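You operate a simulated robot arm through the tools that you are given. There is no shell and no other tool. Be economical: measure what you need, move in short steps, check, and stop when the job is done.

Carry out the task below with a simulated robot arm. There is one attempt and no reset: what you move stays moved.

TASK
Stand the green sponge beside the grey canister. It goes on the side that lies toward x -0.7, y -0.7 (a direction in the base frame), with about 3 cm between them.
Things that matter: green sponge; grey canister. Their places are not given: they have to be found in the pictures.

It is judged by the outcome, as a careful person would: the job done as asked, and still so three seconds after it is handed in. It fails if anything else is knocked over, pushed out of place, dropped, spilled or broken.

THE ROBOT
A 6-joint arm with a two-finger parallel gripper, fixed in place. Base frame: the origin is at the foot of the arm, x ahead of it, y to its left, z up; the work surface is at about z = 800. Lengths are in mm, angles in rad, forces in N, time in s.
With the tool pointing down near the work surface it reaches from about 260 to 680 mm from the base axis. Its first joint turns from -1.152 to 1.152 rad. Payload 2.9 kg.
Tool frame: the origin (TCP) lies between the finger pads and is the grasp point; the fingertips stand 30 mm ahead of it; z points along the fingers, y is the line along which they close. The gripper opens to 110 mm. The fingers are 20 mm wide and 10 mm thick; the gripper's body (48 by 112 mm) begins 55 mm behind the TCP.
Orientation is that of the tool frame in the base frame, as [roll, pitch, yaw] about the fixed x, y, z axes, in that order (R = Rz(yaw) Ry(pitch) Rx(roll)). With the fingers straight down and closing along the base's y, the tool's x points along the base's -x, its y along +y and its z along -z.

THE INTERFACE
- The arm moves only by the tool jog_arm. Its argument "steps" is a list of rows, each a list of 3 entries, a list of its own where there are three numbers: the shift along the base's x, y, z in units of 20 mm (1.0 is 20 mm), then the turn, a rotation vector about the base's x, y, z in units of 6 degrees (1.0 is 6 degrees), then the closure, from 0 (fully open) to 1 (shut). In form: [[[dx, dy, dz], [ax, ay, az], claw], ...]. A call has 1 to 12 rows; each row shifts and turns the commanded pose from where the row before left it. A call with a number of a shift or a turn outside -1 to 1 is refused whole. A row lasts 0.2 s, in which the tool goes at most 50 mm and 0.15 rad; a call with a longer step from one row to the next is refused whole, and so is a gripper value outside its range. A pose out of reach is approached as far as the arm can. The call stops where the force on the tool passes 40 N (or 10 N more than at its start, if that is more) or the arm is blocked; 0.2 s more then pass. The fingers move at their own pace (about 108 mm/s each) and stop on an object; they squeeze with about 44 N. The grip force told is the motor's: it shows also when the fingers shut on nothing. Time passes only in rows, and 0.2 s behind the last, so rows that do not move let the fingers close. It gives the time, the measured TCP pose, the force on the tool (base axes), the opening and the grip force at its end, in the units of the frame above (readings bear some noise).
- Cameras (640 x 400 px; columns grow to the right, rows downward): "scene" is fixed at [56.4, 417.1, 1394.5]; the picture's right is [-0.91, -0.41, 0.00], its down [-0.20, 0.44, -0.87] and it looks along [0.36, -0.80, -0.48] (base axes); focal length 367 px, centre (320, 200). "wrist" rides on the gripper at [-36, 0, -57] in the tool frame; the picture's right is [0.00, -1.00, 0.00], its down [0.97, 0.00, -0.24] and it looks along [0.24, 0.00, 0.97] (tool axes); focal length 218 px, centre (320, 200).
- get_image(camera): a new picture of that camera. No time passes.
- locate(camera, pixels): for up to 12 pixels [column, row] of the newest picture of that camera ("zoom" is the newest enlarged one), the place [x, y, z] in the base frame of the surface seen there, good to about 2 mm. No time passes.
- close_up(camera, box): a new picture of the part [left, top, right, bottom] of that camera's present view, enlarged. No time passes.
- finish_job(): hands the job in; it is judged then, once.

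Work in short steps. Measure before you move; look again where a grasp or a placing could have gone wrong, and mend it. You have 60 turns and 20 pictures in all, the two below and enlarged ones among them. Open the gripper and draw the arm clear of the work before you hand the job in, unless the task says otherwise; then end with one line.

The tools are called after "Request:" by a JSON object that holds its "name" and its "arguments". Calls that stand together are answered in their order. jog_arm: Moves the arm, as the interface text tells. Its arguments: {"type":"object","properties":{"steps":{"type":"array"}},"required":["steps"]} The other tools are called the same way: get_image (camera) takes a picture; locate (camera, pixels) gives the place of the surface under pixels of a picture; close_up (camera, box) takes an enlarged picture of a part of a camera's view; finish_job () hands the job in.

At the start:

```text
time_s: 0.0
tcp_pos: [418.3, -168.1, 1066.4]
ee_rot: [3.141, 0.0, -3.141]
wrist_force: [-0.3, -0.2, 0.9]
opening: 110.0
grasp_force: 0.1
```

scene: 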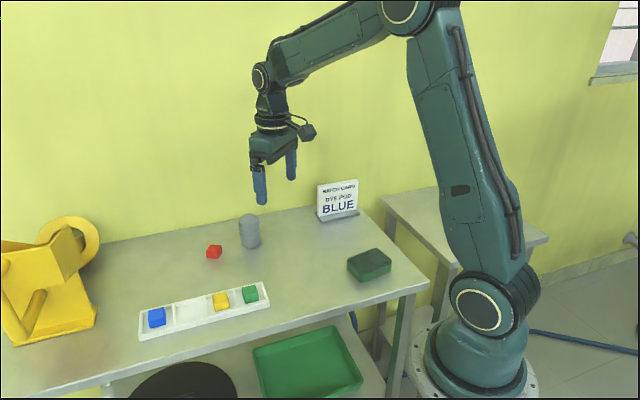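
wrist: 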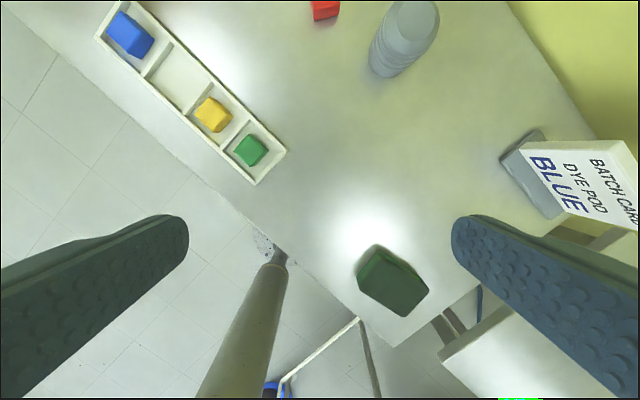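

The sponge appears at scene (369,264) and the canister at (249,231). I'll enlarge that region and locate points on both.

Request:
{"name": "close_up", "arguments": {"camera": "scene", "box": [200, 170, 420, 307]}}

Request:
{"name": "locate", "arguments": {"camera": "scene", "pixels": [[348, 262], [374, 249], [391, 261], [364, 274], [370, 262], [363, 283], [390, 270], [249, 217], [250, 232], [251, 246], [240, 235], [260, 235]]}}

Request:
{"name": "locate", "arguments": {"camera": "wrist", "pixels": [[376, 246], [428, 292], [405, 316], [358, 276], [392, 275], [415, 15], [385, 70], [300, 200], [400, 230], [540, 190]]}}

```text
2.91 times, centred on (310, 238) of scene
```

zoom: 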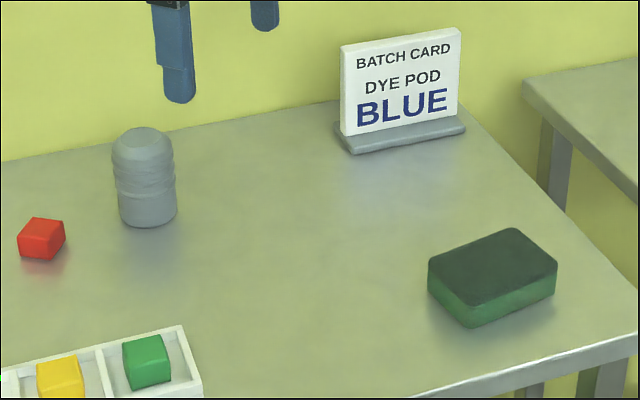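

```text
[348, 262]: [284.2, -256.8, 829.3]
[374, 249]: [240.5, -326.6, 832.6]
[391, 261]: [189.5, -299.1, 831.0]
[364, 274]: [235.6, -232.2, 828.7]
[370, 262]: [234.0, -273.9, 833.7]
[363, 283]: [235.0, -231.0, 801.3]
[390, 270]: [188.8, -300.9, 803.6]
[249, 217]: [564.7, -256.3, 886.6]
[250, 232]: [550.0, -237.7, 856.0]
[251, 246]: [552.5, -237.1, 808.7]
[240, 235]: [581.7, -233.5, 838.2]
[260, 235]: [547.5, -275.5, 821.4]
```

```text
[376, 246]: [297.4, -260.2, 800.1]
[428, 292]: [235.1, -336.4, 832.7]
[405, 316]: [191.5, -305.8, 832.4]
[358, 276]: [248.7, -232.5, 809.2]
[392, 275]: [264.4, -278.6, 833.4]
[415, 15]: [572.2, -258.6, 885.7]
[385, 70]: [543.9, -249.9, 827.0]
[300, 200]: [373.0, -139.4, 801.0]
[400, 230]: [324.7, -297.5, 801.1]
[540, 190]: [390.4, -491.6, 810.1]
```

The sponge lies flat with its centre near (237,-281). It is about 84×57×33 mm, with the long axis along (0.56,0.83). The canister axis is near (568,-259), radius about 28. I'll move above the sponge with the fingers turned to close across its short side.

Request:
{"name": "jog_arm", "arguments": {"steps": [[[-0.905, -0.565, -0.5], [0, 0, 0.933], 0], [[-0.905, -0.565, -0.5], [0, 0, 0.933], 0], [[-0.905, -0.565, -0.5], [0, 0, 0.933], 0], [[-0.905, -0.565, -0.5], [0, 0, 0.933], 0], [[-0.905, -0.565, -0.5], [0, 0, 0.933], 0], [[-0.905, -0.565, -0.5], [0, 0, 0.933], 0], [[-0.905, -0.565, -0.5], [0, 0, 0.933], 0], [[-0.905, -0.565, -0.5], [0, 0, 0.933], 0], [[-0.905, -0.565, -0.5], [0, 0, 0.933], 0], [[-0.905, -0.565, -0.5], [0, 0, 0.933], 0], [[0, 0, 0], [0, 0, 0], 0]]}}

Request:
{"name": "get_image", "arguments": {"camera": "wrist"}}

```text
time_s: 2.4
tcp_pos: [236.8, -283.0, 964.1]
ee_rot: [-3.141, -0.001, -2.162]
wrist_force: [-0.2, 0.0, -0.1]
opening: 109.8
grasp_force: 0.1
```

```text
16 pictures are left
```

wrist: 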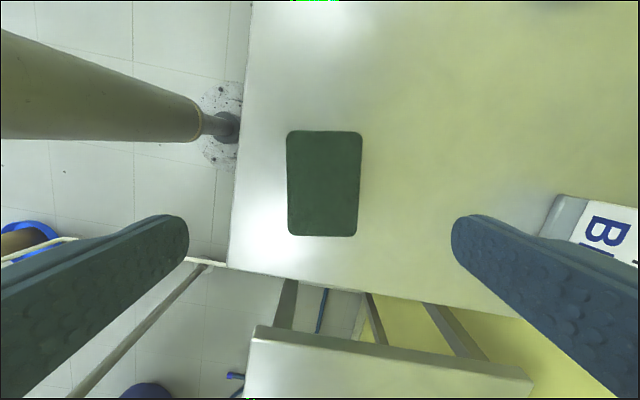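

The sponge is well aligned in the wrist view, at (287–362, 130–236). I'll measure its edges.

Request:
{"name": "locate", "arguments": {"camera": "wrist", "pixels": [[290, 150], [292, 220], [358, 150], [355, 220], [324, 134], [322, 233], [323, 183], [560, 205], [540, 235], [400, 200]]}}

```text
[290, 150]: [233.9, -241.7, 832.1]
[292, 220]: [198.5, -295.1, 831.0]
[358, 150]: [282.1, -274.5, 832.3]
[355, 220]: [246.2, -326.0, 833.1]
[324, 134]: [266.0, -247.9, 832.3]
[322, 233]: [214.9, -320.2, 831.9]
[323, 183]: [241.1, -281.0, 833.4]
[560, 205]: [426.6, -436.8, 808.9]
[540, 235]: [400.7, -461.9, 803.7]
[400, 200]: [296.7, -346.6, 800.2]
```

The measured centre is (240,-284), with size about 90×61 mm. I'll correct slightly, descend to TCP z≈836 and close.

Request:
{"name": "jog_arm", "arguments": {"steps": [[[0.16, -0.06, -0.8], [0, 0, -0.2], 0], [[0, 0, -0.8], [0, 0, 0], 0], [[0, 0, -0.8], [0, 0, 0], 0], [[0, 0, -0.8], [0, 0, 0], 0], [[0, 0, -0.8], [0, 0, 0], 0], [[0, 0, -0.8], [0, 0, 0], 0], [[0, 0, -0.8], [0, 0, 0], 0], [[0, 0, -0.8], [0, 0, 0], 0], [[0, 0, 0], [0, 0, 0], 0]]}}

Request:
{"name": "jog_arm", "arguments": {"steps": [[[0, 0, 0], [0, 0, 0], 0.4], [[0, 0, 0], [0, 0, 0], 0.6], [[0, 0, 0], [0, 0, 0], 1], [[0, 0, 0], [0, 0, 0], 1]]}}

```text
time_s: 4.4
tcp_pos: [240.8, -283.9, 837.4]
ee_rot: [-3.141, 0.0, -2.187]
wrist_force: [-0.1, 0.2, 0.3]
opening: 110.0
grasp_force: 0.0
```

```text
time_s: 5.4
tcp_pos: [239.4, -282.5, 838.5]
ee_rot: [3.141, 0.001, -2.185]
wrist_force: [-0.6, 0.1, 0.8]
opening: 62.2
grasp_force: 43.9
```

Gripped at 62 mm opening. I'll lift, then look.

Request:
{"name": "jog_arm", "arguments": {"steps": [[[0, 0, 0.6], [0, 0, 0], 1], [[0, 0, 0.9], [0, 0, 0], 1], [[0, 0, 1], [0, 0, 0], 1], [[0, 0, 1], [0, 0, 0], 1], [[0, 0, 1], [0, 0, 0], 1], [[0, 0, 0.5], [0, 0, 0], 1], [[0, 0, 0], [0, 0, 0], 1]]}}

Request:
{"name": "jog_arm", "arguments": {"steps": [[[0.98, -0.19, 0], [0, 0, -0.136], 1], [[0.98, -0.19, 0], [0, 0, -0.136], 1], [[0.98, -0.19, 0], [0, 0, -0.136], 1], [[0.98, -0.19, 0], [0, 0, -0.136], 1], [[0.98, -0.19, 0], [0, 0, -0.136], 1], [[0.98, -0.19, 0], [0, 0, -0.136], 1], [[0.98, -0.19, 0], [0, 0, -0.136], 1], [[0.98, -0.19, 0], [0, 0, -0.136], 1], [[0.98, -0.19, 0], [0, 0, -0.136], 1], [[0.98, -0.19, 0], [0, 0, -0.136], 1], [[0.98, -0.19, 0], [0, 0, -0.136], 1], [[0.98, -0.19, 0], [0, 0, -0.136], 1]]}}

Request:
{"name": "get_image", "arguments": {"camera": "scene"}}

Request:
{"name": "get_image", "arguments": {"camera": "wrist"}}

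```text
time_s: 7.0
tcp_pos: [241.4, -283.4, 937.8]
ee_rot: [-3.141, 0.0, -2.184]
wrist_force: [0.7, -1.2, 0.4]
opening: 62.0
grasp_force: 43.8
```

```text
time_s: 9.6
tcp_pos: [476.4, -328.0, 937.6]
ee_rot: [3.14, 0.0, -2.358]
wrist_force: [1.1, 0.4, -0.3]
opening: 61.9
grasp_force: 44.2
```

```text
15 pictures are left
```

scene: 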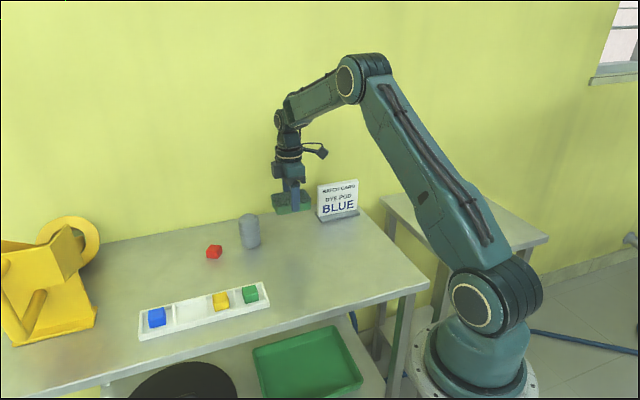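

```text
14 pictures are left
```

wrist: 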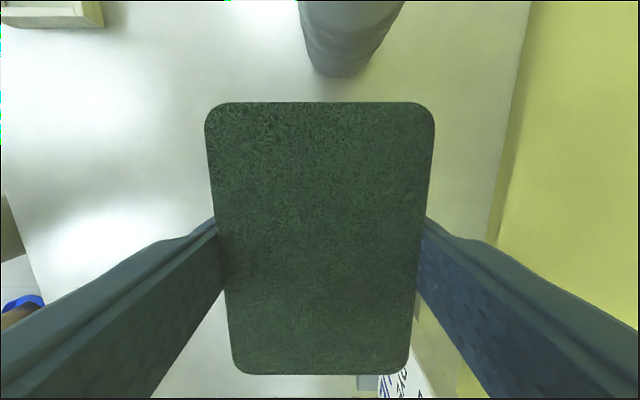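

The sponge is held level and straight, with the canister ahead of it at the top of the wrist picture. I'll measure the sponge edges and canister in both pictures.

Request:
{"name": "locate", "arguments": {"camera": "wrist", "pixels": [[320, 104], [316, 372], [300, 104], [225, 104], [415, 104], [341, 75], [315, 60], [368, 60], [341, 40], [325, 5]]}}

Request:
{"name": "locate", "arguments": {"camera": "scene", "pixels": [[249, 225], [250, 235], [250, 240], [243, 235], [257, 235], [249, 215]]}}

```text
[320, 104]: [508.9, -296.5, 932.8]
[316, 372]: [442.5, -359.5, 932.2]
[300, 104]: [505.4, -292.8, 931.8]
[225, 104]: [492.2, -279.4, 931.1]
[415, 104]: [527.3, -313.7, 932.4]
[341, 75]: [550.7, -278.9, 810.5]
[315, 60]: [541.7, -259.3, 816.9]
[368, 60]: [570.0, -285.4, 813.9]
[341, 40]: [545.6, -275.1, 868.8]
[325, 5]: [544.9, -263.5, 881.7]
```

```text
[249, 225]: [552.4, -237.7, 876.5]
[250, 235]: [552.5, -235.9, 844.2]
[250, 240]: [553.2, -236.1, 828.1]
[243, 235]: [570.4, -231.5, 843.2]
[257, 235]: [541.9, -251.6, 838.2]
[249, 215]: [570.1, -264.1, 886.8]
```

The canister fits centre (569,-258.5), r≈27.5. The sponge centre coincides with the TCP, half length 46, so the target centre is (496,-332). I'll shift there and lower most of the way.

Request:
{"name": "jog_arm", "arguments": {"steps": [[[0.5, -0.1, 0], [0, 0, 0], 1], [[0.5, -0.1, 0], [0, 0, 0], 1], [[0, 0, -0.6], [0, 0, 0], 1], [[0, 0, -0.8], [0, 0, 0], 1], [[0, 0, -0.8], [0, 0, 0], 1], [[0, 0, -0.8], [0, 0, 0], 1], [[0, 0, -0.8], [0, 0, 0], 1], [[0, 0, -0.5], [0, 0, 0], 1], [[0, 0, 0], [0, 0, 0], 1]]}}

Request:
{"name": "get_image", "arguments": {"camera": "wrist"}}

Request:
{"name": "close_up", "arguments": {"camera": "scene", "box": [200, 150, 360, 250]}}

```text
time_s: 11.6
tcp_pos: [496.6, -332.8, 851.7]
ee_rot: [-3.141, -0.001, -2.356]
wrist_force: [0.2, -0.4, -0.2]
opening: 61.9
grasp_force: 44.1
```

```text
13 pictures are left
```

wrist: 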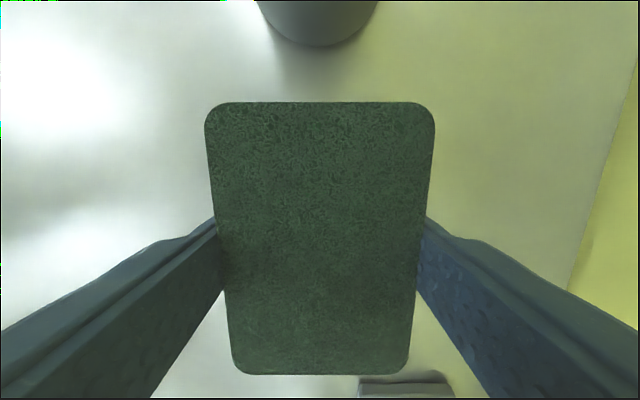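

```text
4.00 times, centred on (280, 200) of scene
```

zoom: 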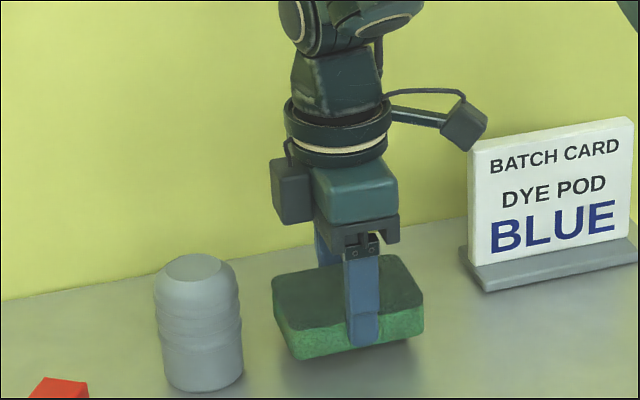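

The box on the side arm of the wrist (zoom 464,122) is near the batch card, so I'll check that clearance and the sponge–canister gap.

Request:
{"name": "locate", "arguments": {"camera": "zoom", "pixels": [[464, 140], [450, 130], [480, 130], [475, 150], [472, 160], [630, 122], [470, 255], [490, 285], [300, 190]]}}

Request:
{"name": "locate", "arguments": {"camera": "wrist", "pixels": [[318, 104], [318, 371], [318, 43], [285, 33], [350, 33], [375, 385]]}}

```text
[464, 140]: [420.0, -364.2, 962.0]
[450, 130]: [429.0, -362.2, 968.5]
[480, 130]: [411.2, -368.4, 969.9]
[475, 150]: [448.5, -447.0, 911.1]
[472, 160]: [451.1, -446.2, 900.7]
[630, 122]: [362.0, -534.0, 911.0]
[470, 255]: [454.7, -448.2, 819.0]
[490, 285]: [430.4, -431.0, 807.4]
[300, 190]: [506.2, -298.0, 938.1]
```

```text
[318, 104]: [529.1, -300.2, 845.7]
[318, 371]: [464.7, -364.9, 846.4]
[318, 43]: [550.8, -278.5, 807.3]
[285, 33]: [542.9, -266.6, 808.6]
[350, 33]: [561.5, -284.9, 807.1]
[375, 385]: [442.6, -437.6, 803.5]
```

The gap is 30.7 mm along the requested direction, and the box clears the card. I'll lower the last 13 mm and release.

Request:
{"name": "jog_arm", "arguments": {"steps": [[[0, 0, -0.3], [0, 0, 0], 1], [[0, 0, -0.25], [0, 0, 0], 1], [[0, 0, -0.1], [0, 0, 0], 1], [[0, 0, 0], [0, 0, 0], 1]]}}

```text
time_s: 12.6
tcp_pos: [496.5, -331.5, 839.8]
ee_rot: [3.141, 0.0, -2.355]
wrist_force: [0.0, -0.2, -0.6]
opening: 62.0
grasp_force: 43.8
```

Request:
{"name": "jog_arm", "arguments": {"steps": [[[0, 0, -0.07], [0, 0, 0], 1], [[0, 0, 0], [0, 0, 0], 1]]}}

```text
time_s: 13.2
tcp_pos: [496.3, -331.0, 838.0]
ee_rot: [3.141, 0.001, -2.357]
wrist_force: [-1.8, 0.5, 1.3]
opening: 61.8
grasp_force: 43.7
```

Height now matches the pick height, with slight contact force. I'll open the fingers, rise straight up and draw back.

Request:
{"name": "jog_arm", "arguments": {"steps": [[[0, 0, 0], [0, 0, 0], 0.35], [[0, 0, 0], [0, 0, 0], 0.1], [[0, 0, 0], [0, 0, 0], 0.1], [[0, 0, 0.5], [0, 0, 0], 0.1], [[0, 0, 1], [0, 0, 0], 0.1], [[0, 0, 1], [0, 0, 0], 0.1], [[0, 0, 1], [0, 0, 0], 0.1], [[0, 0, 1], [0, 0, 0], 0.1], [[0, 0, 1], [0, 0, 0], 0], [[0, 0, 1], [0, 0, 0], 0], [[0, 0, 1], [0, 0, 0], 0]]}}

Request:
{"name": "jog_arm", "arguments": {"steps": [[[-0.8, 0.7, 0.5], [0, 0, 0], 0], [[-0.8, 0.7, 0.5], [0, 0, 0], 0], [[-0.8, 0.7, 0.5], [0, 0, 0], 0], [[-0.8, 0.7, 0.5], [0, 0, 0], 0], [[-0.8, 0.7, 0.5], [0, 0, 0], 0], [[-0.8, 0.7, 0], [0, 0, 0], 0], [[0, 0, 0], [0, 0, 0], 0]]}}

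Request:
{"name": "get_image", "arguments": {"camera": "scene"}}

Request:
{"name": "get_image", "arguments": {"camera": "wrist"}}

```text
time_s: 15.6
tcp_pos: [497.2, -334.1, 987.9]
ee_rot: [-3.141, 0.0, -2.355]
wrist_force: [-0.9, -0.1, 0.1]
opening: 109.8
grasp_force: 0.1
```

```text
time_s: 17.2
tcp_pos: [400.6, -247.9, 1037.5]
ee_rot: [3.141, 0.0, -2.356]
wrist_force: [0.4, 0.1, -0.2]
opening: 110.3
grasp_force: 0.0
```

```text
11 pictures are left
```

scene: 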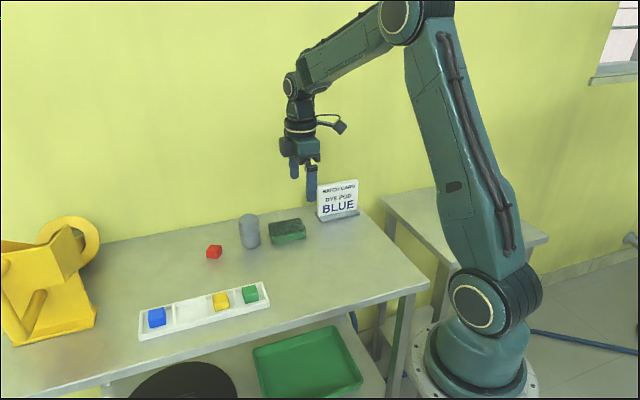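

```text
10 pictures are left
```

wrist: 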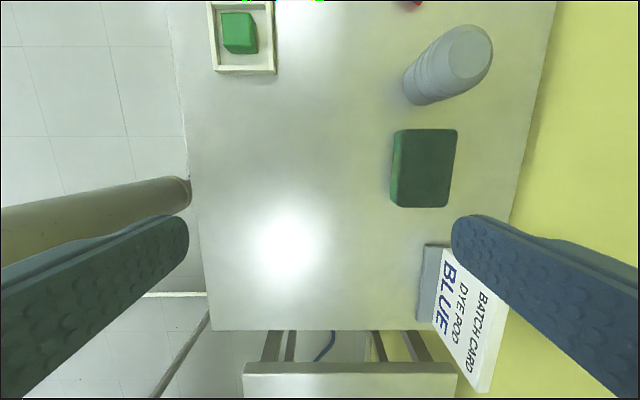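

The sponge rests flat at wrist (425,168), and the canister and the other things are undisturbed. I'll verify the gap once more.

Request:
{"name": "locate", "arguments": {"camera": "wrist", "pixels": [[427, 131], [420, 205], [393, 165], [455, 165], [425, 168], [419, 101]]}}

```text
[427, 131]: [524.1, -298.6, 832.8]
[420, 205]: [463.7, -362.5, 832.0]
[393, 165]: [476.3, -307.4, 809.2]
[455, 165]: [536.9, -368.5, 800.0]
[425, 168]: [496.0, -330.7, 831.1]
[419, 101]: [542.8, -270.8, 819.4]
```

The sponge centre is about (495,-331), leaving a gap of about 3 cm, so I'm handing it in.

Request:
{"name": "finish_job", "arguments": {}}

```text
The job is handed in.
```

The green sponge lies flat beside the grey canister on its (-0.7, -0.7) side with a gap of about 3 cm; nothing else was disturbed, and the gripper is open and clear.
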